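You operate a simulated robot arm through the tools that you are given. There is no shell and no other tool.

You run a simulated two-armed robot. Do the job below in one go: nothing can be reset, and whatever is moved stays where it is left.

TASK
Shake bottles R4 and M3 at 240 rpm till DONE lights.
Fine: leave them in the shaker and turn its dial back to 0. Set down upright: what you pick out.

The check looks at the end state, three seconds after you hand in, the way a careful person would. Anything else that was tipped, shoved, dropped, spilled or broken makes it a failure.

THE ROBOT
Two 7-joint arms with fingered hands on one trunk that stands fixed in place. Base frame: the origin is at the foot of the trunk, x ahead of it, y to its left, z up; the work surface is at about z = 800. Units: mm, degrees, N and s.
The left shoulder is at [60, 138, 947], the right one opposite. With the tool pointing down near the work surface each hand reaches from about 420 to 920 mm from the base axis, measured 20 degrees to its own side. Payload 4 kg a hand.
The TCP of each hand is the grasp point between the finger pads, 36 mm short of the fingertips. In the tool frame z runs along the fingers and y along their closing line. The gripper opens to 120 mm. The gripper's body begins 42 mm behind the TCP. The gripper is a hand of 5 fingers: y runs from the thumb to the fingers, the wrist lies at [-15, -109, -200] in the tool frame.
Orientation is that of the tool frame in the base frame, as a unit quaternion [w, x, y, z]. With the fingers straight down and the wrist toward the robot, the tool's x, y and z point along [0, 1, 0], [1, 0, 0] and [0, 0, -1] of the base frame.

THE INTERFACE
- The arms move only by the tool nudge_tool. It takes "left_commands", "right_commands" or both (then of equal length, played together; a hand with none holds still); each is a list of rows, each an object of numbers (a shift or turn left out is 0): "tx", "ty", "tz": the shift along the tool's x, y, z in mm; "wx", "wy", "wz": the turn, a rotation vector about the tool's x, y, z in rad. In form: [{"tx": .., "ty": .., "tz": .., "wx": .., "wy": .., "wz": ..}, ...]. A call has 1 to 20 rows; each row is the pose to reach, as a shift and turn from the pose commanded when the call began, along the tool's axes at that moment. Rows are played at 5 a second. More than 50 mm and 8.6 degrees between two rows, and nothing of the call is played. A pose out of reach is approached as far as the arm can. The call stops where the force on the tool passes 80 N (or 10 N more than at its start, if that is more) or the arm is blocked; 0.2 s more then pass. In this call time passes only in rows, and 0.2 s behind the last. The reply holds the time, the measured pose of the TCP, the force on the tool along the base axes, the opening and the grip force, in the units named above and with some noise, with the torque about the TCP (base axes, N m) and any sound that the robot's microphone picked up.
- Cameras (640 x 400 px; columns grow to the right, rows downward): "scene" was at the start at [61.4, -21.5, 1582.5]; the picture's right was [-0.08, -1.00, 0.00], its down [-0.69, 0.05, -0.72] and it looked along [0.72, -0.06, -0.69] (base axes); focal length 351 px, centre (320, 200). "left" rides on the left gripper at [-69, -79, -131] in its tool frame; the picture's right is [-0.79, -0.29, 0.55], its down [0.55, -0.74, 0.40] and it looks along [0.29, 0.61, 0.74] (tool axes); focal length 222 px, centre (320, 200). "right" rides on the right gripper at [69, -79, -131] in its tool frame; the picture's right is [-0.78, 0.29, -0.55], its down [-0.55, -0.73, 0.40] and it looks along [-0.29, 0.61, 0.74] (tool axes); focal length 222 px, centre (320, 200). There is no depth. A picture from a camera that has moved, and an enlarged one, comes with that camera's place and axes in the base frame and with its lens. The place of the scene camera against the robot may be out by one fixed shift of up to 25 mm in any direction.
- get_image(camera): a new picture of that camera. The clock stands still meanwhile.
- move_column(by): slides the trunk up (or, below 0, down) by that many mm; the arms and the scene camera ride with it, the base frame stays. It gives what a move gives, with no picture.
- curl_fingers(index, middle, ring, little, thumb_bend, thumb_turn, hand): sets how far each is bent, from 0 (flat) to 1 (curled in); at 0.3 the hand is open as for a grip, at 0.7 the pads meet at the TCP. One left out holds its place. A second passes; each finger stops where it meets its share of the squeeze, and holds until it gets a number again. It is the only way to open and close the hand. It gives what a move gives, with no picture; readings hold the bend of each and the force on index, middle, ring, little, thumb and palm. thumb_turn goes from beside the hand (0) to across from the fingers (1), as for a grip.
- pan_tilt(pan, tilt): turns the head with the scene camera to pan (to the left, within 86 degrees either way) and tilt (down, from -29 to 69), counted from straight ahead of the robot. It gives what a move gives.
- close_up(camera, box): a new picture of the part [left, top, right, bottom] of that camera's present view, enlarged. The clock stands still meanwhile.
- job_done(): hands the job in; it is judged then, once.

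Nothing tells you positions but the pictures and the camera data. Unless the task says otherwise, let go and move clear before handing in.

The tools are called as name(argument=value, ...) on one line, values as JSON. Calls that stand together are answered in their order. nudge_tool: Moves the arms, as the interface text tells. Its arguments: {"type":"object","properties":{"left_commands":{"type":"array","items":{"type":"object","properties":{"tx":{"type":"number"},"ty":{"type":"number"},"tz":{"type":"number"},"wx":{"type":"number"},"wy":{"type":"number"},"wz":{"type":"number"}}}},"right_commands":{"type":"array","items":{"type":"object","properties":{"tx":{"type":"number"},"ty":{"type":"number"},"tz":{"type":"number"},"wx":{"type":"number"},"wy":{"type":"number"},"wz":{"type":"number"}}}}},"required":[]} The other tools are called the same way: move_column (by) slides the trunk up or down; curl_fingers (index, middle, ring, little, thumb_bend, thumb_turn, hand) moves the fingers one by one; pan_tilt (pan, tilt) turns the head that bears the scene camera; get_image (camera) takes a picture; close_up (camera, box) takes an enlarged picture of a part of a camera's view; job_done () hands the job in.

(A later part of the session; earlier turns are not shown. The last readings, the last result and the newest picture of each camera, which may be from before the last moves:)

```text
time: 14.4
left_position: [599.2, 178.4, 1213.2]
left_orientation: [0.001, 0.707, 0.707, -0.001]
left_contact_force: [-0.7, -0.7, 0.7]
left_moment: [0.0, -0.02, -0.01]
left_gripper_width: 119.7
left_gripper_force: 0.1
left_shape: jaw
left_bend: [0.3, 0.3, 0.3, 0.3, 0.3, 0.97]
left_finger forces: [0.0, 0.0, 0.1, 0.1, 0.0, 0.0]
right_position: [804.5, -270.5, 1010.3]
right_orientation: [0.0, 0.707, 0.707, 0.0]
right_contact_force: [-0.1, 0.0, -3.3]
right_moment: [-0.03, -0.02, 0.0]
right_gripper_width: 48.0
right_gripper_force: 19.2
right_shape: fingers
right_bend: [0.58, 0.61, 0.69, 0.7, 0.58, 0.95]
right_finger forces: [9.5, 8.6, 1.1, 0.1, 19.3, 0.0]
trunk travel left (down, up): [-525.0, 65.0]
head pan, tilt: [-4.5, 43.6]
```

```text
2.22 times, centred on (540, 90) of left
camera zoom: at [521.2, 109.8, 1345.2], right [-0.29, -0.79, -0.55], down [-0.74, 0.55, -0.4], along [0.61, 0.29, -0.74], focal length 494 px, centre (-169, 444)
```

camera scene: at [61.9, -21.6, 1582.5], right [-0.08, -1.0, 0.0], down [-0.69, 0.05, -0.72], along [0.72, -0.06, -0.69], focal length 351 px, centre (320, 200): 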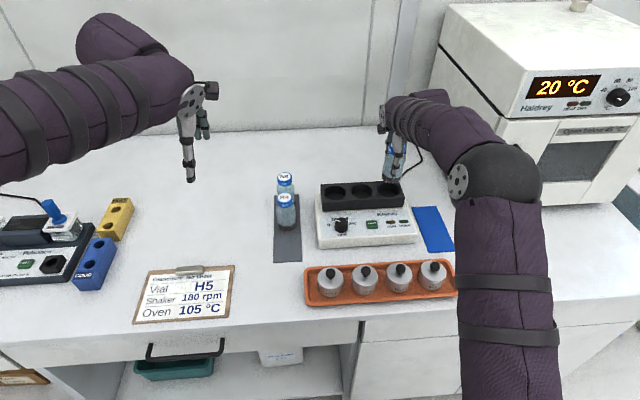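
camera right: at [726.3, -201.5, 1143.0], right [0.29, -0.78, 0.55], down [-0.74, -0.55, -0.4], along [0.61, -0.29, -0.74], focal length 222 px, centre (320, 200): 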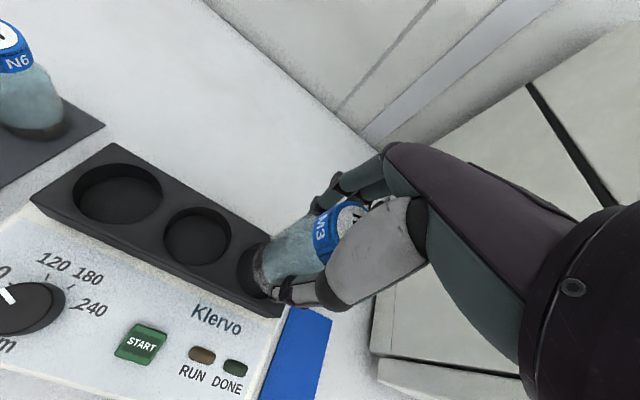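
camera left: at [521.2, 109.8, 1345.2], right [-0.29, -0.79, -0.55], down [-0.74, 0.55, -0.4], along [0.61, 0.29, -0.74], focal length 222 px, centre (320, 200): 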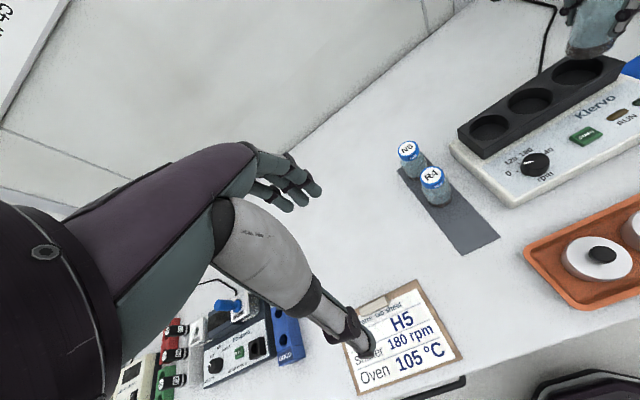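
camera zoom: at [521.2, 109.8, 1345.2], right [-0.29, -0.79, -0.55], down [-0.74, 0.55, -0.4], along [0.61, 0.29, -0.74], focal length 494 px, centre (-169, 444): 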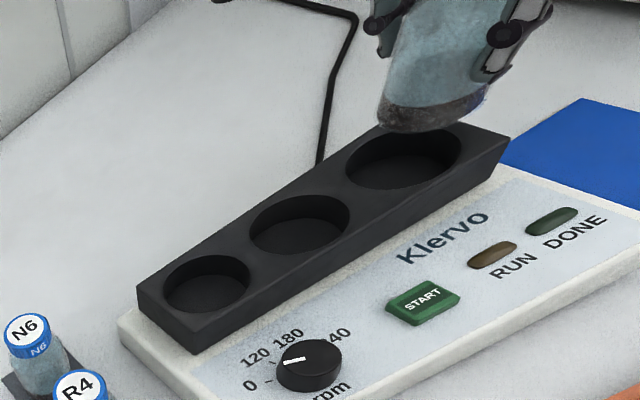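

By my estimate M3's base sits about 3 mm off the tool point. I'll correct by (+2.8, -1.7) mm and lower until the base is just above the well rim.

nudge_tool(right_commands=[{"ty": 1.4, "tx": -0.9, "tz": 8}, {"ty": 2.8, "tx": -1.7, "tz": 18}, {"ty": 2.8, "tx": -1.7, "tz": 28}, {"ty": 2.8, "tx": -1.7, "tz": 38}, {"ty": 2.8, "tx": -1.7, "tz": 40}])

close_up(camera="right", box=[140, 180, 380, 330])

close_up(camera="scene", box=[350, 130, 430, 220])

close_up(camera="left", box=[520, 0, 640, 110])

```text
time: 15.6
left_position: [599.9, 178.3, 1214.9]
left_orientation: [0.0, 0.708, 0.707, 0.0]
left_contact_force: [0.6, 0.5, 0.4]
left_moment: [0.01, 0.01, -0.01]
left_gripper_width: 119.7
left_gripper_force: 0.0
left_shape: jaw
left_bend: [0.3, 0.3, 0.3, 0.3, 0.3, 0.97]
left_finger forces: [0.0, 0.0, 0.0, 0.1, 0.1, 0.0]
right_position: [806.4, -272.8, 969.7]
right_orientation: [0.0, 0.707, 0.707, 0.0]
right_contact_force: [0.3, 0.9, -2.2]
right_moment: [0.0, -0.06, 0.0]
right_gripper_width: 48.2
right_gripper_force: 19.0
right_shape: fingers
right_bend: [0.58, 0.61, 0.69, 0.7, 0.58, 0.95]
right_finger forces: [9.5, 8.5, 1.1, 0.1, 19.2, 0.0]
trunk travel left (down, up): [-525.0, 65.0]
head pan, tilt: [-4.5, 43.6]
```

```text
2.67 times, centred on (260, 255) of right
camera zoom: at [728.6, -203.1, 1102.8], right [0.29, -0.78, 0.55], down [-0.73, -0.55, -0.4], along [0.61, -0.29, -0.74], focal length 592 px, centre (480, 53)
```

zoom: 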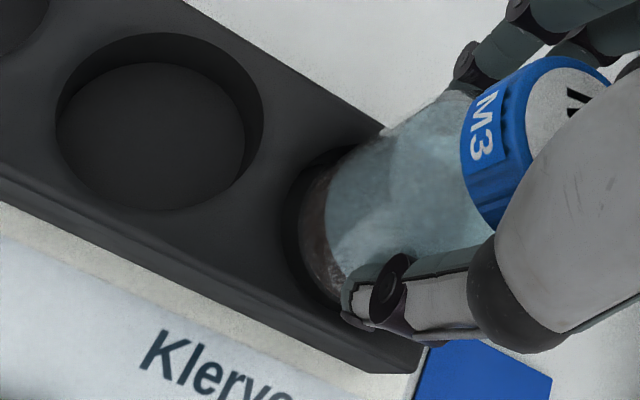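

```text
4.44 times, centred on (390, 175) of scene
camera zoom: at [61.7, -21.6, 1582.5], right [-0.08, -1.0, 0.0], down [-0.69, 0.05, -0.72], along [0.72, -0.06, -0.69], focal length 1559 px, centre (9, 311)
```

zoom: 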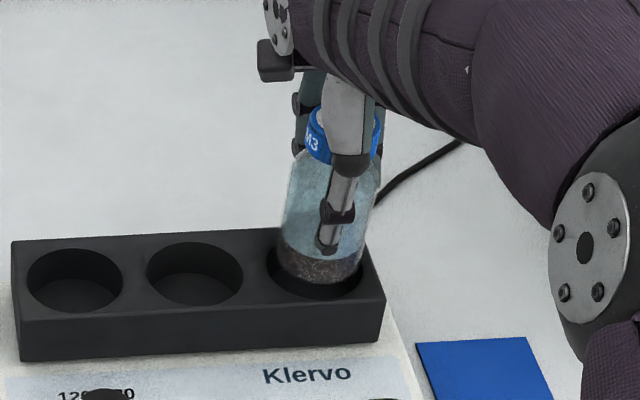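

```text
3.64 times, centred on (580, 55) of left
camera zoom: at [521.1, 109.8, 1345.2], right [-0.29, -0.79, -0.55], down [-0.74, 0.55, -0.4], along [0.61, 0.29, -0.74], focal length 808 px, centre (-626, 727)
```

zoom: 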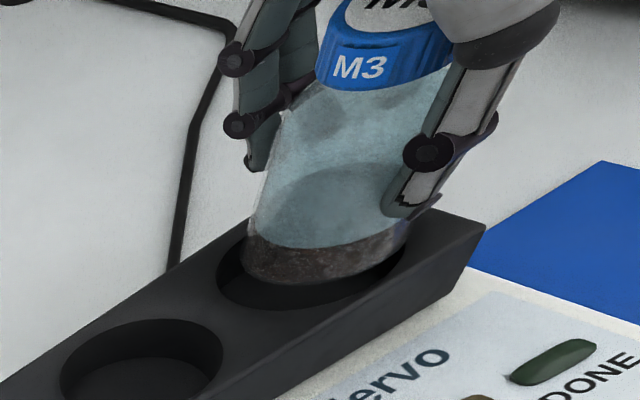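

The base is about 2.6 mm too far right, and the bottle top leans slightly away from the robot. I'll make a small pitch and shift correction, then look again.

nudge_tool(right_commands=[{"tx": 1.3, "ty": -0.6, "wx": -0.026}, {"tx": 2.6, "ty": -1.2, "wx": -0.052}, {"tx": 2.6, "ty": -1.2, "wx": -0.052}])

close_up(camera="right", box=[200, 180, 360, 300])

close_up(camera="scene", box=[350, 130, 430, 220])

close_up(camera="left", box=[520, 0, 640, 110])

```text
time: 16.4
left_position: [599.7, 178.9, 1214.5]
left_orientation: [0.0, 0.707, 0.707, -0.001]
left_contact_force: [-0.9, -0.1, 0.3]
left_moment: [0.0, 0.01, -0.01]
left_gripper_width: 119.7
left_gripper_force: 0.0
left_shape: jaw
left_bend: [0.3, 0.3, 0.3, 0.3, 0.3, 0.97]
left_finger forces: [0.0, 0.0, 0.0, 0.1, 0.1, 0.1]
right_position: [804.1, -270.3, 970.7]
right_orientation: [0.018, 0.707, 0.707, 0.019]
right_contact_force: [0.4, -0.5, -3.6]
right_moment: [0.04, -0.03, 0.01]
right_gripper_width: 48.0
right_gripper_force: 19.2
right_shape: fingers
right_bend: [0.58, 0.61, 0.69, 0.7, 0.58, 0.95]
right_finger forces: [9.5, 8.6, 1.1, 0.1, 19.2, 0.1]
trunk travel left (down, up): [-525.0, 65.0]
head pan, tilt: [-4.5, 43.6]
```

```text
3.33 times, centred on (280, 240) of right
camera zoom: at [720.4, -200.3, 1098.5], right [0.26, -0.78, 0.56], down [-0.71, -0.55, -0.43], along [0.65, -0.29, -0.7], focal length 740 px, centre (453, 67)
```

zoom: 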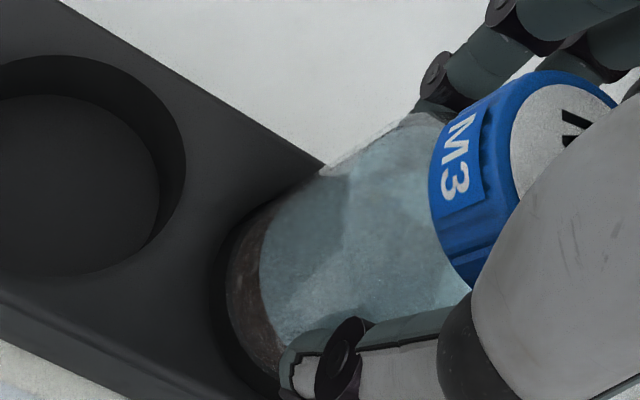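

```text
4.44 times, centred on (390, 175) of scene
camera zoom: at [61.8, -21.6, 1582.5], right [-0.08, -1.0, 0.0], down [-0.69, 0.05, -0.72], along [0.72, -0.06, -0.69], focal length 1559 px, centre (9, 311)
```

zoom: 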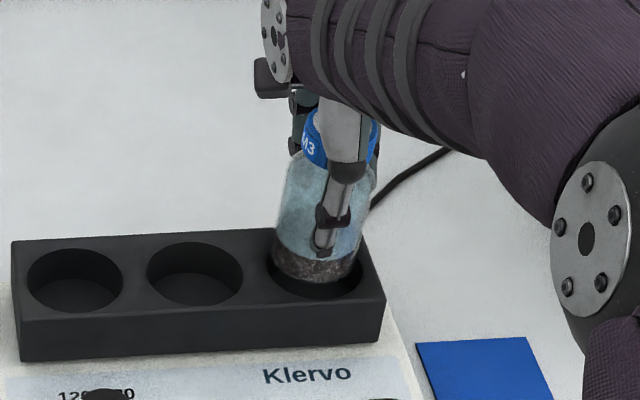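

```text
3.64 times, centred on (580, 55) of left
camera zoom: at [521.1, 109.9, 1345.2], right [-0.29, -0.79, -0.55], down [-0.74, 0.55, -0.4], along [0.61, 0.29, -0.74], focal length 808 px, centre (-626, 727)
```

zoom: 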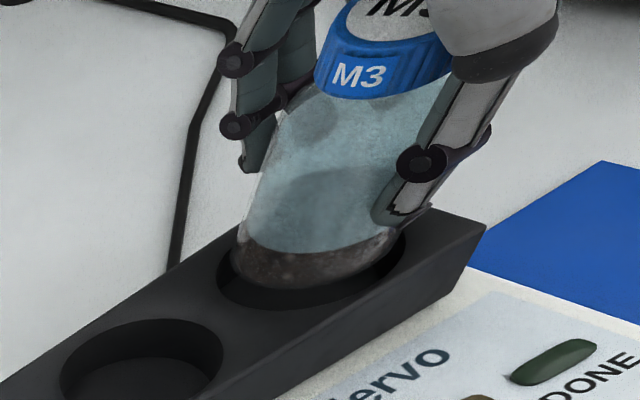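

Alignment and tilt look better. I'll lower another 5 mm and recheck where parallax is smaller.

nudge_tool(right_commands=[{"tz": 1.5, "ty": 0.1}, {"tz": 3, "ty": 0.15}, {"tz": 5, "ty": 0.25}])

close_up(camera="right", box=[200, 180, 360, 300])

close_up(camera="scene", box=[370, 160, 420, 210])

close_up(camera="left", box=[560, 40, 640, 100])

```text
time: 17.2
left_position: [599.9, 180.3, 1214.4]
left_orientation: [0.0, 0.707, 0.708, 0.0]
left_contact_force: [0.0, 0.5, -0.3]
left_moment: [0.01, -0.01, -0.03]
left_gripper_width: 119.7
left_gripper_force: 0.1
left_shape: jaw
left_bend: [0.3, 0.3, 0.3, 0.3, 0.3, 0.97]
left_finger forces: [0.1, 0.0, 0.0, 0.1, 0.0, 0.0]
right_position: [805.7, -270.8, 965.4]
right_orientation: [0.018, 0.707, 0.707, 0.019]
right_contact_force: [-0.1, 0.1, -3.4]
right_moment: [-0.03, -0.05, -0.01]
right_gripper_width: 48.0
right_gripper_force: 19.0
right_shape: fingers
right_bend: [0.58, 0.61, 0.69, 0.7, 0.58, 0.95]
right_finger forces: [9.3, 8.6, 1.0, 0.0, 19.2, 0.0]
trunk travel left (down, up): [-525.0, 65.0]
head pan, tilt: [-4.5, 43.6]
```

```text
3.33 times, centred on (280, 240) of right
camera zoom: at [720.8, -200.3, 1094.0], right [0.26, -0.78, 0.56], down [-0.71, -0.55, -0.43], along [0.65, -0.29, -0.7], focal length 740 px, centre (453, 67)
```

zoom: 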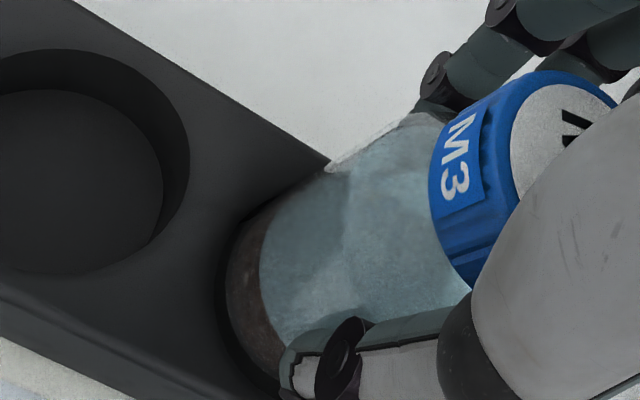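

```text
8.00 times, centred on (395, 185) of scene
camera zoom: at [61.9, -21.6, 1582.5], right [-0.08, -1.0, 0.0], down [-0.69, 0.05, -0.72], along [0.72, -0.06, -0.69], focal length 2806 px, centre (-280, 320)
```

zoom: 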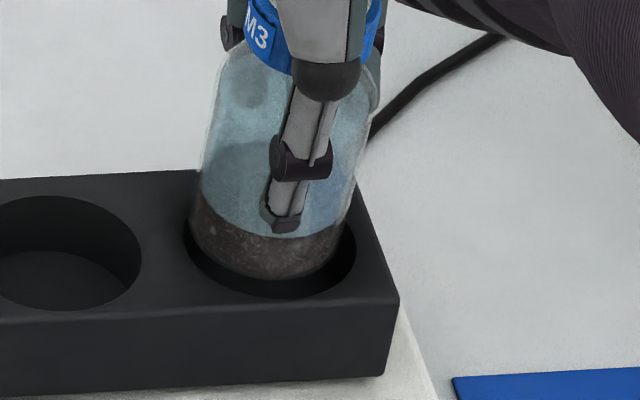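

```text
6.67 times, centred on (600, 70) of left
camera zoom: at [521.2, 109.8, 1345.2], right [-0.29, -0.79, -0.55], down [-0.74, 0.55, -0.4], along [0.61, 0.29, -0.74], focal length 1481 px, centre (-1547, 1067)
```

zoom: 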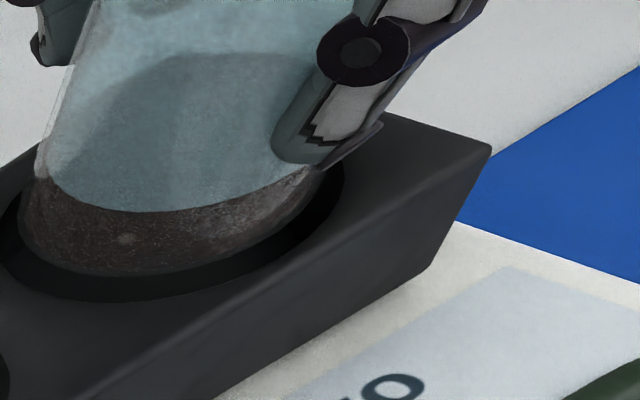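

M3 is centred within about 2 mm. I'll shift slightly toward the robot and continue down in small steps.

nudge_tool(right_commands=[{"ty": -1.8, "tz": 0}, {"ty": -1.9, "tz": 2}, {"ty": -2.0, "tz": 4}, {"ty": -2.1, "tz": 6}, {"ty": -2.2, "tz": 8}, {"ty": -2.3, "tz": 10}])

close_up(camera="scene", box=[370, 140, 420, 210])

close_up(camera="left", box=[520, 0, 640, 110])

```text
time: 18.6
left_position: [600.2, 178.4, 1213.6]
left_orientation: [-0.001, 0.707, 0.707, 0.001]
left_contact_force: [0.0, 0.1, 0.3]
left_moment: [0.05, -0.02, -0.04]
left_gripper_width: 119.7
left_gripper_force: 0.0
left_shape: jaw
left_bend: [0.3, 0.3, 0.3, 0.3, 0.3, 0.97]
left_finger forces: [0.0, 0.1, 0.1, 0.1, 0.0, 0.1]
right_position: [804.0, -270.1, 955.5]
right_orientation: [0.018, 0.707, 0.706, 0.019]
right_contact_force: [-1.0, -0.3, -2.5]
right_moment: [-0.03, -0.02, 0.01]
right_gripper_width: 48.2
right_gripper_force: 18.9
right_shape: fingers
right_bend: [0.58, 0.61, 0.69, 0.7, 0.58, 0.95]
right_finger forces: [9.4, 8.6, 1.2, 0.0, 19.1, 0.0]
trunk travel left (down, up): [-525.0, 65.0]
head pan, tilt: [-4.5, 43.6]
```

```text
5.71 times, centred on (395, 175) of scene
camera zoom: at [61.9, -21.6, 1582.5], right [-0.08, -1.0, 0.0], down [-0.69, 0.05, -0.72], along [0.72, -0.06, -0.69], focal length 2004 px, centre (-109, 343)
```

zoom: 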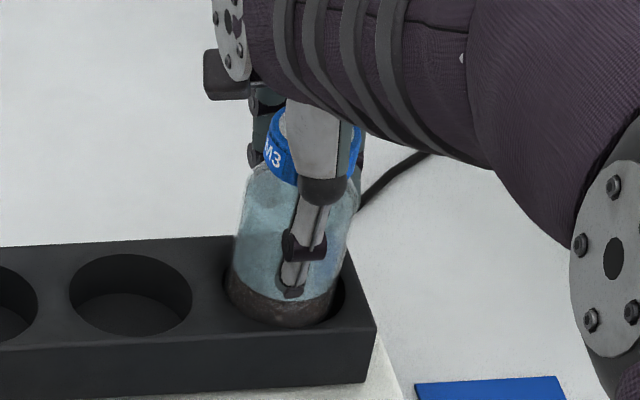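

```text
3.64 times, centred on (580, 55) of left
camera zoom: at [521.2, 109.8, 1345.2], right [-0.29, -0.79, -0.55], down [-0.74, 0.55, -0.4], along [0.61, 0.29, -0.74], focal length 808 px, centre (-626, 727)
```

zoom: 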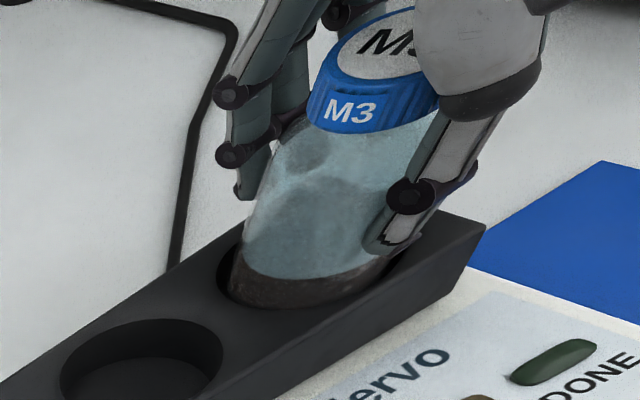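

It's entering the well with a larger gap on the right. I'll nudge it right by 1.5 mm and keep lowering slowly.

nudge_tool(right_commands=[{"tx": -1.5, "ty": 0.3, "tz": 0}, {"tx": -1.5, "ty": 0.2, "tz": 2}, {"tx": -1.5, "ty": 0.1, "tz": 4}, {"tx": -1.5, "ty": 0, "tz": 6}, {"tx": -1.5, "ty": -0.1, "tz": 8}])

close_up(camera="scene", box=[370, 140, 420, 210])

close_up(camera="left", box=[520, 0, 640, 110])

```text
time: 19.8
left_position: [600.0, 179.3, 1213.3]
left_orientation: [0.0, 0.707, 0.707, 0.0]
left_contact_force: [0.0, -0.5, 1.6]
left_moment: [0.01, 0.03, 0.0]
left_gripper_width: 119.8
left_gripper_force: 0.0
left_shape: jaw
left_bend: [0.3, 0.3, 0.3, 0.3, 0.3, 0.97]
left_finger forces: [0.1, 0.0, 0.0, 0.0, 0.0, 0.0]
right_position: [805.1, -270.8, 947.8]
right_orientation: [0.018, 0.707, 0.707, 0.019]
right_contact_force: [1.4, -0.3, -2.9]
right_moment: [-0.01, -0.06, 0.0]
right_gripper_width: 48.1
right_gripper_force: 19.4
right_shape: fingers
right_bend: [0.58, 0.61, 0.69, 0.7, 0.58, 0.95]
right_finger forces: [10.0, 8.8, 1.1, 0.0, 19.0, 0.0]
trunk travel left (down, up): [-525.0, 65.0]
head pan, tilt: [-4.5, 43.6]
```

```text
5.71 times, centred on (395, 175) of scene
camera zoom: at [61.9, -21.6, 1582.5], right [-0.08, -1.0, 0.0], down [-0.69, 0.05, -0.72], along [0.72, -0.06, -0.69], focal length 2004 px, centre (-109, 343)
```

zoom: 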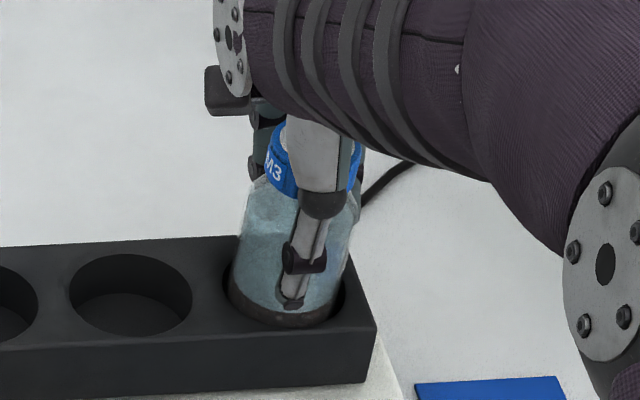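

```text
3.64 times, centred on (580, 55) of left
camera zoom: at [521.2, 109.8, 1345.2], right [-0.29, -0.79, -0.55], down [-0.74, 0.55, -0.4], along [0.61, 0.29, -0.74], focal length 808 px, centre (-626, 727)
```

zoom: 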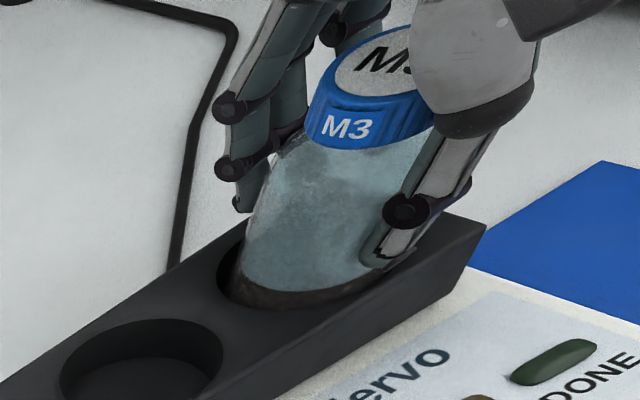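

M3 is sliding in with no contact force. I'll continue down.

nudge_tool(right_commands=[{"ty": -0.1, "tz": 2}, {"ty": -0.2, "tz": 4}, {"ty": -0.3, "tz": 6}, {"ty": -0.4, "tz": 8}, {"ty": -0.5, "tz": 9.5}])

close_up(camera="scene", box=[370, 140, 420, 210])

close_up(camera="left", box=[520, 0, 640, 110])

```text
time: 21.0
left_position: [599.6, 178.7, 1214.6]
left_orientation: [0.0, 0.707, 0.707, 0.0]
left_contact_force: [0.5, 0.2, 0.0]
left_moment: [-0.02, -0.02, -0.02]
left_gripper_width: 119.7
left_gripper_force: 0.0
left_shape: jaw
left_bend: [0.3, 0.3, 0.3, 0.3, 0.3, 0.97]
left_finger forces: [0.0, 0.0, 0.0, 0.0, 0.0, 0.0]
right_position: [805.4, -271.6, 939.2]
right_orientation: [0.019, 0.707, 0.707, 0.019]
right_contact_force: [1.0, -0.6, -2.4]
right_moment: [-0.04, 0.0, 0.0]
right_gripper_width: 48.3
right_gripper_force: 19.5
right_shape: fingers
right_bend: [0.58, 0.61, 0.69, 0.7, 0.58, 0.95]
right_finger forces: [9.8, 8.9, 1.2, 0.1, 18.9, 0.0]
trunk travel left (down, up): [-525.0, 65.0]
head pan, tilt: [-4.5, 43.6]
```

```text
5.71 times, centred on (395, 175) of scene
camera zoom: at [61.9, -21.6, 1582.5], right [-0.08, -1.0, 0.0], down [-0.69, 0.05, -0.72], along [0.72, -0.06, -0.69], focal length 2004 px, centre (-109, 343)
```

zoom: 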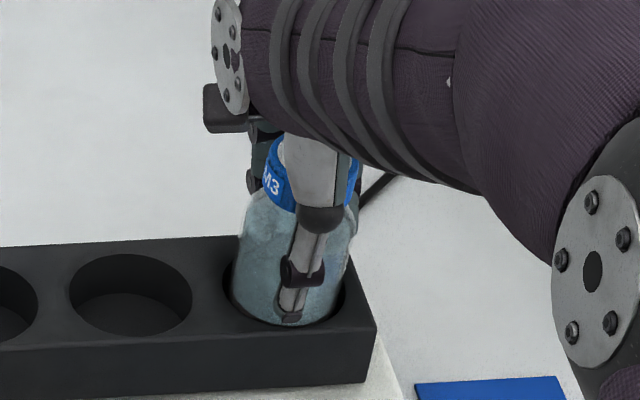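

```text
3.64 times, centred on (580, 55) of left
camera zoom: at [521.2, 109.9, 1345.2], right [-0.29, -0.79, -0.55], down [-0.74, 0.55, -0.4], along [0.61, 0.29, -0.74], focal length 808 px, centre (-626, 727)
```

zoom: 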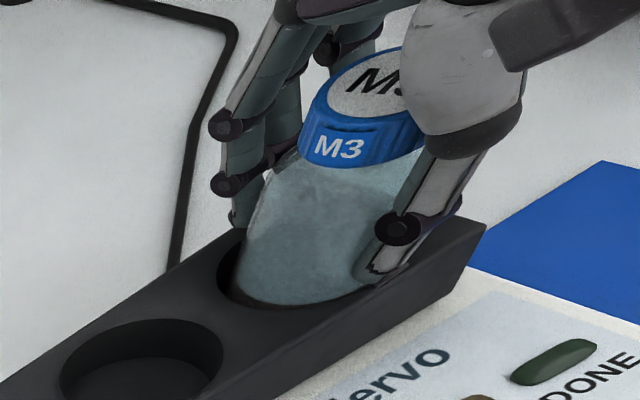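

nudge_tool(right_commands=[{"ty": -0.1, "tz": 1.5}, {"ty": -0.15, "tz": 3}, {"ty": -0.2, "tz": 4.5}, {"ty": -0.3, "tz": 6}])

close_up(camera="left", box=[520, 0, 640, 110])

close_up(camera="scene", box=[370, 140, 420, 210])

```text
time: 22.0
left_position: [599.4, 179.4, 1214.5]
left_orientation: [0.0, 0.707, 0.707, 0.0]
left_contact_force: [-0.2, 0.0, -0.4]
left_moment: [-0.01, -0.01, -0.01]
left_gripper_width: 119.9
left_gripper_force: 0.1
left_shape: jaw
left_bend: [0.3, 0.3, 0.3, 0.3, 0.3, 0.97]
left_finger forces: [0.0, 0.0, 0.0, 0.0, 0.0, 0.0]
right_position: [804.2, -272.0, 932.6]
right_orientation: [0.019, 0.706, 0.707, 0.02]
right_contact_force: [1.6, -0.7, 0.2]
right_moment: [-0.03, -0.01, 0.0]
right_gripper_width: 48.1
right_gripper_force: 19.7
right_shape: fingers
right_bend: [0.58, 0.61, 0.69, 0.7, 0.58, 0.95]
right_finger forces: [10.2, 9.3, 1.1, 0.0, 18.7, 0.0]
trunk travel left (down, up): [-525.0, 65.0]
head pan, tilt: [-4.5, 43.6]
```

```text
3.64 times, centred on (580, 55) of left
camera zoom: at [520.9, 110.0, 1345.3], right [-0.29, -0.79, -0.55], down [-0.74, 0.55, -0.4], along [0.61, 0.29, -0.74], focal length 808 px, centre (-626, 727)
```

zoom: 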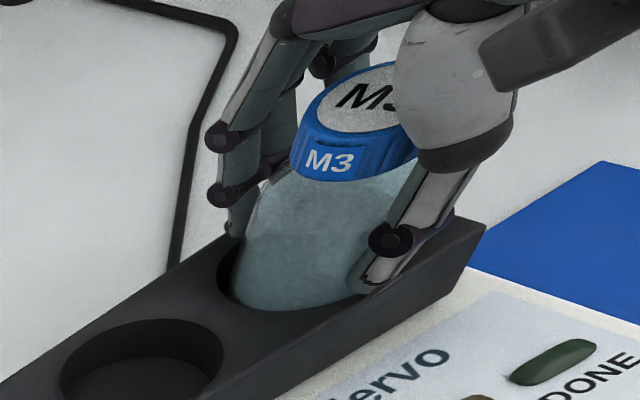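

```text
5.71 times, centred on (395, 175) of scene
camera zoom: at [61.6, -21.4, 1582.5], right [-0.08, -1.0, 0.0], down [-0.69, 0.05, -0.72], along [0.72, -0.06, -0.69], focal length 2004 px, centre (-109, 343)
```

zoom: 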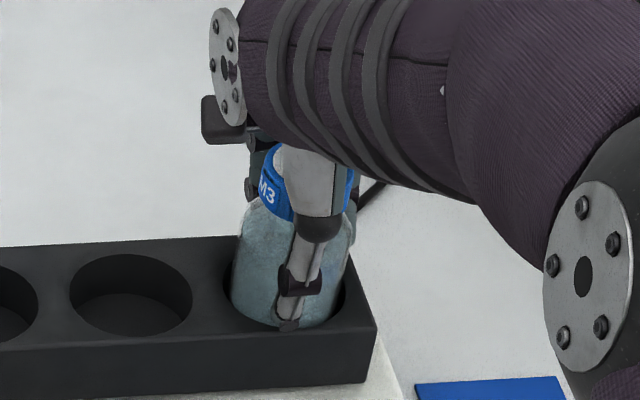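

nudge_tool(right_commands=[{"ty": -0.05, "tz": 0.7}, {"ty": -0.1, "tz": 1.4}])

```text
time: 22.6
left_position: [599.9, 180.7, 1214.2]
left_orientation: [0.0, 0.707, 0.707, -0.001]
left_contact_force: [0.2, 0.9, 0.6]
left_moment: [0.01, -0.01, 0.0]
left_gripper_width: 119.9
left_gripper_force: 0.1
left_shape: jaw
left_bend: [0.3, 0.3, 0.3, 0.3, 0.3, 0.97]
left_finger forces: [0.0, 0.0, 0.0, 0.1, 0.0, 0.0]
right_position: [804.6, -271.3, 931.9]
right_orientation: [0.019, 0.706, 0.707, 0.019]
right_contact_force: [2.8, 0.3, 5.0]
right_moment: [-0.02, 0.03, -0.01]
right_gripper_width: 48.1
right_gripper_force: 20.6
right_shape: fingers
right_bend: [0.58, 0.61, 0.69, 0.7, 0.59, 0.95]
right_finger forces: [10.6, 9.8, 1.0, 0.0, 18.7, 0.0]
trunk travel left (down, up): [-525.0, 65.0]
head pan, tilt: [-4.5, 43.6]
```

M3 is seated, with the floor pushing back at 5 N. I'll open the hand gradually.

curl_fingers(hand="right", thumb_bend=0.52, index=0.52, middle=0.52, ring=0.52, little=0.52)

close_up(camera="scene", box=[370, 140, 420, 210])

close_up(camera="left", box=[520, 0, 640, 110])

```text
time: 23.6
left_position: [599.6, 178.3, 1214.7]
left_orientation: [-0.001, 0.707, 0.707, -0.001]
left_contact_force: [0.1, -0.8, 0.6]
left_moment: [-0.04, -0.01, -0.02]
left_gripper_width: 119.8
left_gripper_force: 0.0
left_shape: jaw
left_bend: [0.3, 0.3, 0.3, 0.3, 0.3, 0.97]
left_finger forces: [0.1, 0.0, 0.0, 0.0, 0.0, 0.0]
right_position: [804.2, -271.5, 930.7]
right_orientation: [0.019, 0.706, 0.707, 0.019]
right_contact_force: [-0.8, 0.8, -0.4]
right_moment: [0.03, 0.01, -0.01]
right_gripper_width: 55.0
right_gripper_force: 0.6
right_shape: fingers
right_bend: [0.52, 0.52, 0.52, 0.52, 0.51, 0.97]
right_finger forces: [0.0, 0.0, 0.0, 0.0, 0.7, 0.0]
trunk travel left (down, up): [-525.0, 65.0]
head pan, tilt: [-4.5, 43.6]
```

```text
5.71 times, centred on (395, 175) of scene
camera zoom: at [61.5, -21.5, 1582.5], right [-0.08, -1.0, 0.0], down [-0.69, 0.05, -0.72], along [0.72, -0.06, -0.69], focal length 2004 px, centre (-109, 343)
```

zoom: 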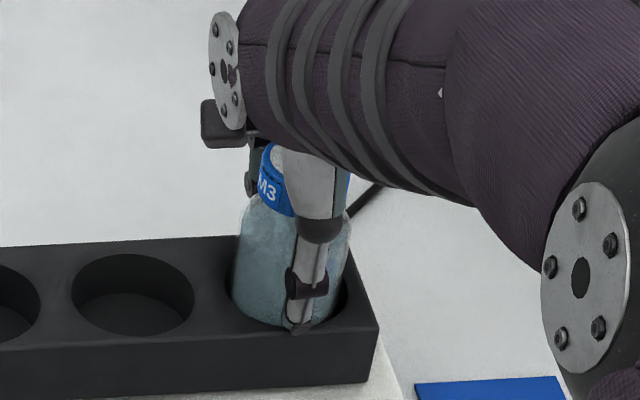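

```text
3.64 times, centred on (580, 55) of left
camera zoom: at [520.8, 109.9, 1345.3], right [-0.29, -0.79, -0.55], down [-0.74, 0.55, -0.4], along [0.61, 0.29, -0.74], focal length 808 px, centre (-626, 727)
```

zoom: 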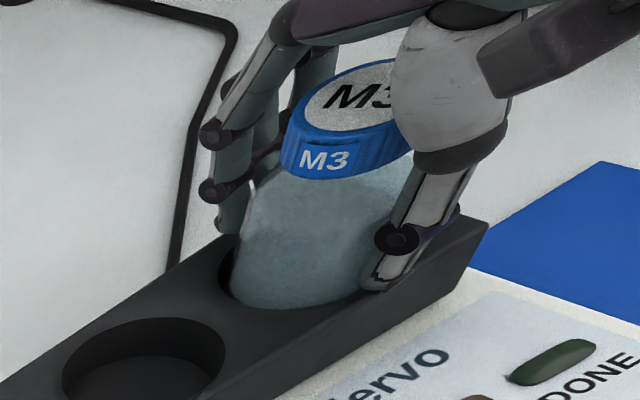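

curl_fingers(hand="right", thumb_bend=0.36, index=0.4, middle=0.4, ring=0.4, little=0.4)

close_up(camera="scene", box=[310, 140, 430, 250])

close_up(camera="left", box=[440, 0, 640, 180])

```text
time: 24.6
left_position: [597.9, 179.5, 1212.9]
left_orientation: [-0.001, 0.707, 0.707, 0.0]
left_contact_force: [0.4, 0.5, -0.1]
left_moment: [0.01, 0.0, -0.01]
left_gripper_width: 119.5
left_gripper_force: 0.1
left_shape: jaw
left_bend: [0.3, 0.3, 0.3, 0.3, 0.3, 0.97]
left_finger forces: [0.1, 0.1, 0.0, 0.0, 0.0, 0.0]
right_position: [804.4, -272.0, 931.0]
right_orientation: [0.019, 0.707, 0.706, 0.018]
right_contact_force: [-0.1, 0.0, -0.2]
right_moment: [0.03, -0.01, -0.01]
right_gripper_width: 95.3
right_gripper_force: 0.0
right_shape: fingers
right_bend: [0.4, 0.4, 0.4, 0.4, 0.36, 0.97]
right_finger forces: [0.1, 0.0, 0.0, 0.0, 0.1, 0.0]
trunk travel left (down, up): [-525.0, 65.0]
head pan, tilt: [-4.5, 43.6]
```

```text
3.64 times, centred on (370, 195) of scene
camera zoom: at [61.5, -21.5, 1582.5], right [-0.08, -1.0, 0.0], down [-0.69, 0.05, -0.72], along [0.72, -0.06, -0.69], focal length 1276 px, centre (138, 218)
```

zoom: 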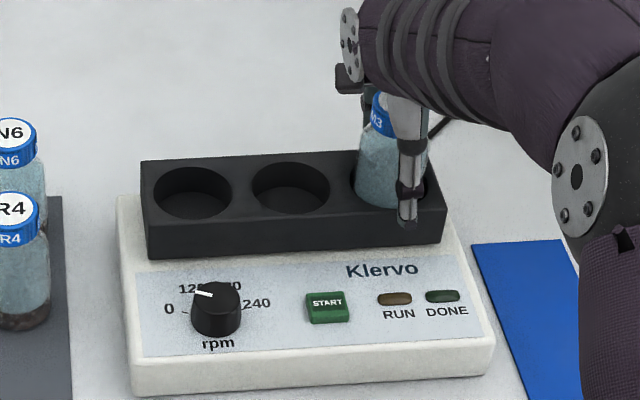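

```text
2.22 times, centred on (540, 90) of left
camera zoom: at [520.9, 109.9, 1345.3], right [-0.29, -0.79, -0.55], down [-0.74, 0.55, -0.4], along [0.61, 0.29, -0.74], focal length 494 px, centre (-169, 444)
```

zoom: 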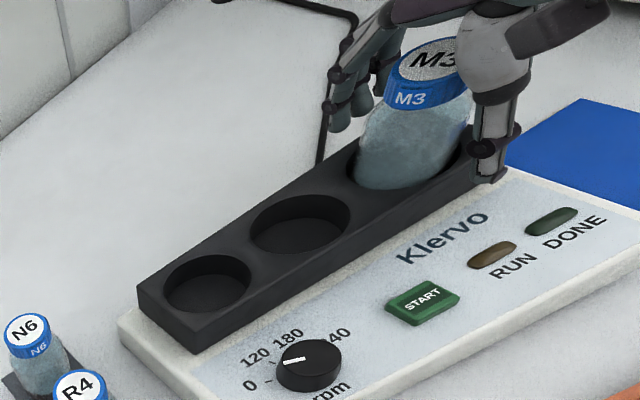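

M3 stands free in the well. I'll raise the hand straight up, level it, and then fetch R4.

nudge_tool(right_commands=[{"ty": 0.5, "tz": -10}, {"ty": 1.3, "tz": -25}, {"ty": 2.3, "tz": -45}, {"ty": 3.4, "tz": -65}, {"ty": 4.4, "tz": -85}, {"ty": 5.3, "tz": -102, "wx": 0.026}, {"ty": 5.7, "tz": -110, "wx": 0.052}])

get_image(camera="scene")

get_image(camera="right")

close_up(camera="left", box=[440, 0, 640, 180])

```text
time: 26.2
left_position: [599.6, 180.0, 1214.5]
left_orientation: [0.0, 0.707, 0.707, -0.001]
left_contact_force: [0.2, -0.3, 0.2]
left_moment: [0.01, -0.04, -0.02]
left_gripper_width: 119.8
left_gripper_force: 0.1
left_shape: jaw
left_bend: [0.3, 0.3, 0.3, 0.3, 0.3, 0.97]
left_finger forces: [0.0, 0.0, 0.1, 0.1, 0.0, 0.1]
right_position: [802.5, -271.8, 1042.0]
right_orientation: [0.001, 0.707, 0.708, -0.001]
right_contact_force: [-0.4, 0.0, 0.3]
right_moment: [0.0, -0.01, 0.0]
right_gripper_width: 95.2
right_gripper_force: 0.1
right_shape: fingers
right_bend: [0.4, 0.4, 0.4, 0.4, 0.36, 0.97]
right_finger forces: [0.0, 0.1, 0.1, 0.1, 0.0, 0.1]
trunk travel left (down, up): [-525.0, 65.0]
head pan, tilt: [-4.5, 43.6]
```

```text
taken
camera scene: at [61.5, -21.5, 1582.5], right [-0.08, -1.0, 0.0], down [-0.69, 0.05, -0.72], along [0.72, -0.06, -0.69], focal length 351 px, centre (320, 200)
```

scene: 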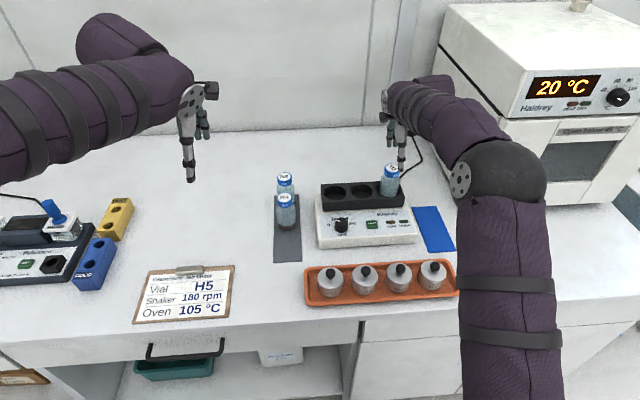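

```text
taken
camera right: at [725.6, -202.1, 1173.9], right [0.29, -0.78, 0.55], down [-0.73, -0.55, -0.4], along [0.61, -0.29, -0.74], focal length 222 px, centre (320, 200)
```

right: 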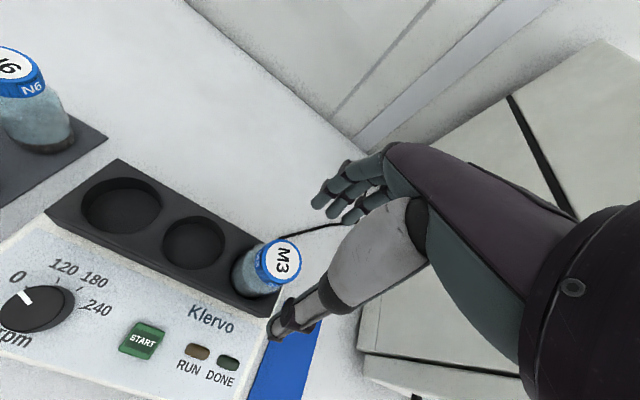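

```text
2.22 times, centred on (540, 90) of left
camera zoom: at [520.8, 109.9, 1345.3], right [-0.29, -0.79, -0.55], down [-0.74, 0.55, -0.4], along [0.61, 0.29, -0.74], focal length 494 px, centre (-169, 444)
```

zoom: 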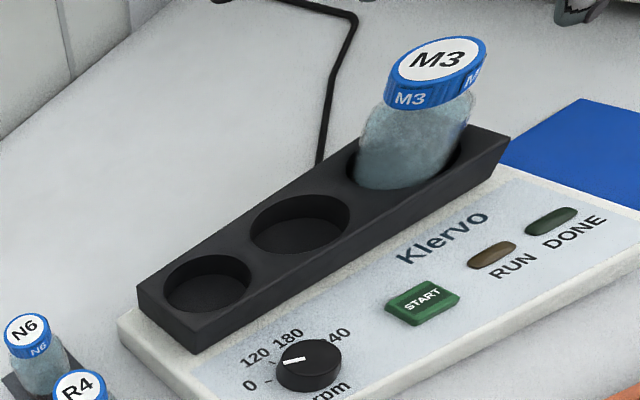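

M3 stands upright in the right well. Next I'll move over R4 with the hand turned about 75°, keeping the little finger open so it stays away from N6.

nudge_tool(right_commands=[{"tx": 12, "ty": -1.4, "tz": 0.5, "wz": -0.05}, {"tx": 36, "ty": -4.1, "tz": 1.4, "wz": -0.153}, {"tx": 60, "ty": -6.9, "tz": 2.3, "wz": -0.255}, {"tx": 84, "ty": -9.7, "tz": 3.3, "wz": -0.356}, {"tx": 108, "ty": -12.4, "tz": 4.2, "wz": -0.458}, {"tx": 132, "ty": -15.2, "tz": 5.1, "wz": -0.56}, {"tx": 156, "ty": -18, "tz": 6.1, "wz": -0.662}, {"tx": 180, "ty": -20.7, "tz": 7, "wz": -0.764}, {"tx": 204, "ty": -23.5, "tz": 7.9, "wz": -0.866}, {"tx": 228, "ty": -26.2, "tz": 8.9, "wz": -0.967}, {"tx": 252, "ty": -29, "tz": 9.8, "wz": -1.069}, {"tx": 276, "ty": -31.8, "tz": 10.7, "wz": -1.171}, {"tx": 298, "ty": -34.3, "tz": 11.6, "wz": -1.264}, {"tx": 308.5, "ty": -35.5, "tz": 12, "wz": -1.309}, {"tx": 308.5, "ty": -35.5, "tz": 12, "wz": -1.309}])

curl_fingers(hand="right", thumb_bend=0.36, index=0.36, middle=0.36, ring=0.36, little=0.33)

get_image(camera="right")

close_up(camera="scene", box=[220, 120, 400, 270])

close_up(camera="left", box=[360, 90, 540, 260])

```text
time: 29.4
left_position: [598.4, 178.4, 1215.1]
left_orientation: [0.0, 0.708, 0.707, -0.001]
left_contact_force: [-0.7, 0.2, -0.1]
left_moment: [-0.01, 0.03, 0.0]
left_gripper_width: 119.8
left_gripper_force: 0.0
left_shape: jaw
left_bend: [0.3, 0.3, 0.3, 0.3, 0.3, 0.97]
left_finger forces: [0.0, 0.0, 0.0, 0.0, 0.0, 0.0]
right_position: [768.7, 37.9, 1029.6]
right_orientation: [0.0, 0.131, 0.991, 0.0]
right_contact_force: [-0.2, 0.7, 1.0]
right_moment: [-0.01, 0.02, 0.01]
right_gripper_width: 95.3
right_gripper_force: 0.1
right_shape: fingers
right_bend: [0.4, 0.4, 0.4, 0.4, 0.36, 0.97]
right_finger forces: [0.0, 0.1, 0.0, 0.0, 0.0, 0.0]
trunk travel left (down, up): [-525.0, 65.0]
head pan, tilt: [-4.5, 43.6]
```

```text
time: 30.4
left_position: [598.9, 179.2, 1214.6]
left_orientation: [-0.001, 0.707, 0.708, 0.0]
left_contact_force: [0.5, -0.4, -0.1]
left_moment: [0.0, -0.01, 0.0]
left_gripper_width: 120.0
left_gripper_force: 0.0
left_shape: jaw
left_bend: [0.3, 0.3, 0.3, 0.3, 0.3, 0.97]
left_finger forces: [0.0, 0.0, 0.1, 0.0, 0.1, 0.1]
right_position: [768.2, 37.0, 1030.2]
right_orientation: [0.0, 0.131, 0.991, 0.001]
right_contact_force: [0.3, 1.5, 0.2]
right_moment: [0.0, 0.02, 0.02]
right_gripper_width: 101.3
right_gripper_force: 0.0
right_shape: fingers
right_bend: [0.36, 0.36, 0.36, 0.33, 0.36, 0.97]
right_finger forces: [0.0, 0.0, 0.0, 0.0, 0.0, 0.0]
trunk travel left (down, up): [-525.0, 65.0]
head pan, tilt: [-4.5, 43.6]
```

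```text
taken
camera right: at [681.6, -20.8, 1161.7], right [0.83, 0.08, 0.55], down [0.34, -0.85, -0.4], along [0.44, 0.52, -0.74], focal length 222 px, centre (320, 200)
```

right: 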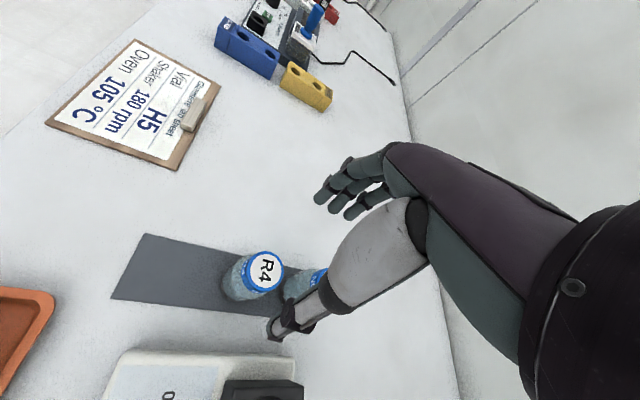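

```text
2.67 times, centred on (310, 195) of scene
camera zoom: at [61.5, -21.4, 1582.5], right [-0.08, -1.0, 0.0], down [-0.69, 0.05, -0.72], along [0.72, -0.06, -0.69], focal length 935 px, centre (347, 213)
```

zoom: 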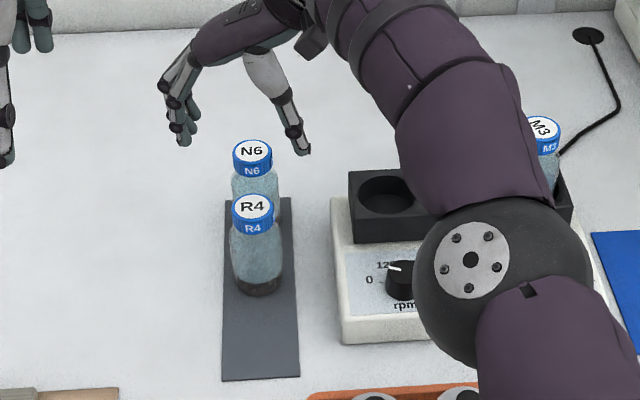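

```text
2.35 times, centred on (450, 175) of left
camera zoom: at [520.9, 110.0, 1345.3], right [-0.29, -0.79, -0.55], down [-0.74, 0.55, -0.4], along [0.61, 0.29, -0.74], focal length 523 px, centre (14, 259)
```

zoom: 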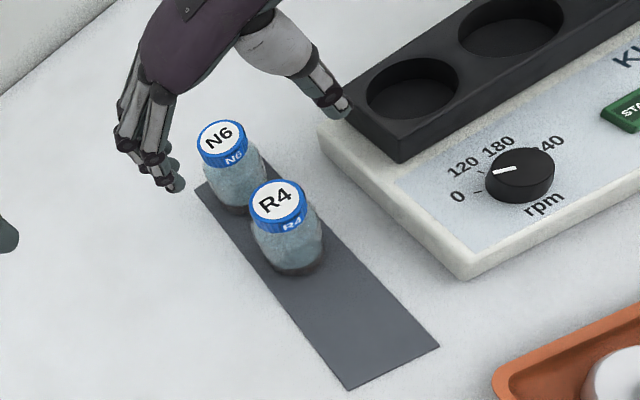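

R4 comes out at about (766, 35), under the hand. I'll lower part way and check clearance to N6.

nudge_tool(right_commands=[{"tz": 20}, {"tz": 45}, {"tz": 70}, {"tz": 90}, {"tz": 100}])

get_image(camera="right")

close_up(camera="scene", box=[220, 120, 400, 270])

close_up(camera="left", box=[360, 90, 540, 260])

```text
time: 31.6
left_position: [600.3, 178.4, 1214.7]
left_orientation: [0.0, 0.707, 0.707, 0.001]
left_contact_force: [0.1, -0.4, -0.7]
left_moment: [-0.01, -0.01, 0.02]
left_gripper_width: 119.5
left_gripper_force: 0.1
left_shape: jaw
left_bend: [0.3, 0.3, 0.3, 0.3, 0.3, 0.97]
left_finger forces: [0.0, 0.0, 0.1, 0.1, 0.0, 0.0]
right_position: [767.7, 36.7, 928.4]
right_orientation: [0.0, 0.13, 0.991, 0.0]
right_contact_force: [0.0, -0.7, -0.4]
right_moment: [0.0, 0.0, 0.01]
right_gripper_width: 101.2
right_gripper_force: 0.0
right_shape: fingers
right_bend: [0.36, 0.36, 0.36, 0.33, 0.36, 0.97]
right_finger forces: [0.0, 0.1, 0.0, 0.0, 0.0, 0.0]
trunk travel left (down, up): [-525.0, 65.0]
head pan, tilt: [-4.5, 43.6]
```

```text
taken
camera right: at [681.8, -21.1, 1061.2], right [0.83, 0.08, 0.55], down [0.34, -0.85, -0.4], along [0.43, 0.52, -0.74], focal length 222 px, centre (320, 200)
```

right: 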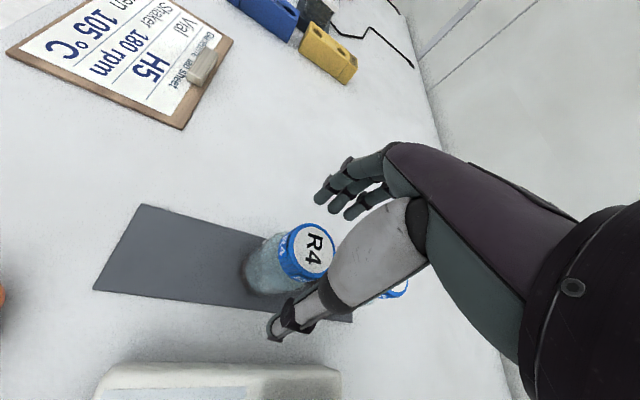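

```text
2.67 times, centred on (310, 195) of scene
camera zoom: at [61.7, -21.5, 1582.5], right [-0.08, -1.0, 0.0], down [-0.69, 0.05, -0.72], along [0.72, -0.06, -0.69], focal length 935 px, centre (347, 213)
```

zoom: 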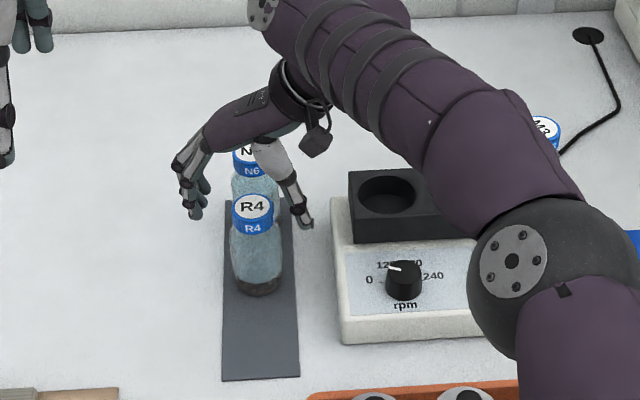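

```text
2.35 times, centred on (450, 175) of left
camera zoom: at [521.0, 109.9, 1345.2], right [-0.29, -0.79, -0.55], down [-0.74, 0.55, -0.4], along [0.61, 0.29, -0.74], focal length 523 px, centre (14, 259)
```

zoom: 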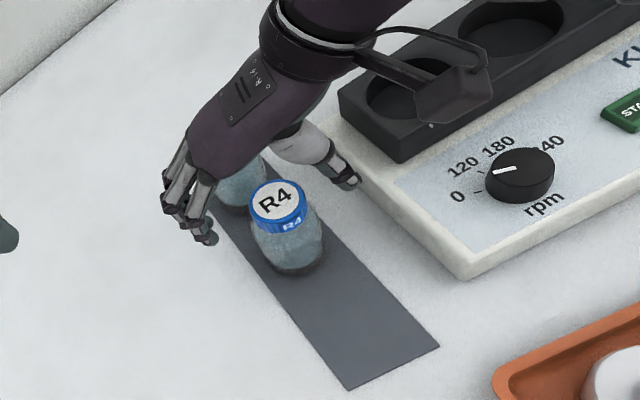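

Clearances look fine, so I'll lower to grip height.

nudge_tool(right_commands=[{"tz": 10}, {"tz": 20}, {"tz": 30}, {"tz": 40}, {"tz": 47}, {"tz": 51}])

get_image(camera="right")

close_up(camera="scene", box=[240, 150, 340, 250])

close_up(camera="left", box=[360, 90, 540, 260])

```text
time: 33.0
left_position: [598.9, 178.9, 1214.7]
left_orientation: [0.001, 0.707, 0.707, 0.0]
left_contact_force: [1.4, -0.9, -0.3]
left_moment: [-0.02, -0.02, 0.04]
left_gripper_width: 119.9
left_gripper_force: 0.1
left_shape: jaw
left_bend: [0.3, 0.3, 0.3, 0.3, 0.3, 0.97]
left_finger forces: [0.0, 0.1, 0.0, 0.0, 0.0, 0.1]
right_position: [767.3, 36.2, 878.2]
right_orientation: [0.0, 0.131, 0.991, -0.001]
right_contact_force: [0.5, 0.2, 0.6]
right_moment: [0.0, 0.03, -0.01]
right_gripper_width: 101.6
right_gripper_force: 0.1
right_shape: fingers
right_bend: [0.36, 0.36, 0.36, 0.33, 0.36, 0.97]
right_finger forces: [0.0, 0.1, 0.0, 0.0, 0.0, 0.1]
trunk travel left (down, up): [-525.0, 65.0]
head pan, tilt: [-4.5, 43.6]
```

```text
taken
camera right: at [681.4, -21.5, 1010.3], right [0.83, 0.08, 0.55], down [0.34, -0.85, -0.4], along [0.43, 0.52, -0.74], focal length 222 px, centre (320, 200)
```

right: 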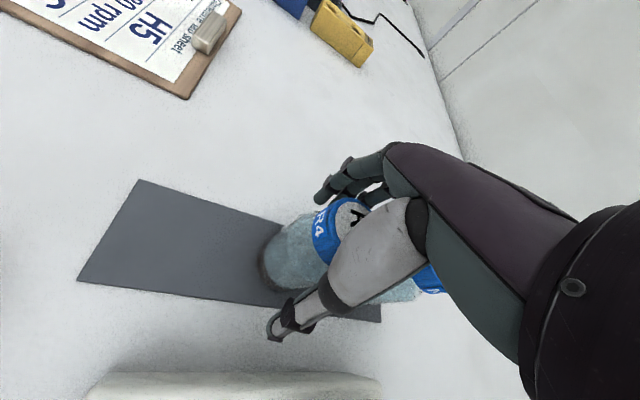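

```text
4.00 times, centred on (290, 200) of scene
camera zoom: at [61.6, -21.5, 1582.5], right [-0.08, -1.0, 0.0], down [-0.69, 0.05, -0.72], along [0.72, -0.06, -0.69], focal length 1403 px, centre (440, 200)
```

zoom: 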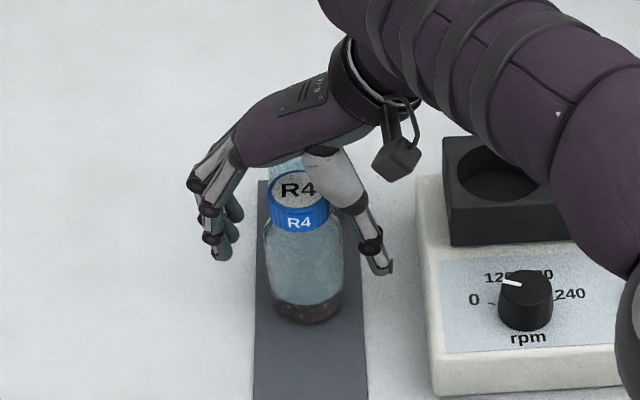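

```text
2.35 times, centred on (450, 175) of left
camera zoom: at [520.9, 109.9, 1345.3], right [-0.29, -0.79, -0.55], down [-0.74, 0.55, -0.4], along [0.61, 0.29, -0.74], focal length 523 px, centre (14, 259)
```

zoom: 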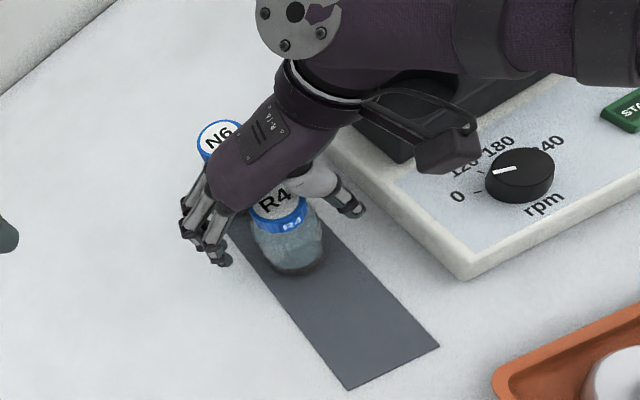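

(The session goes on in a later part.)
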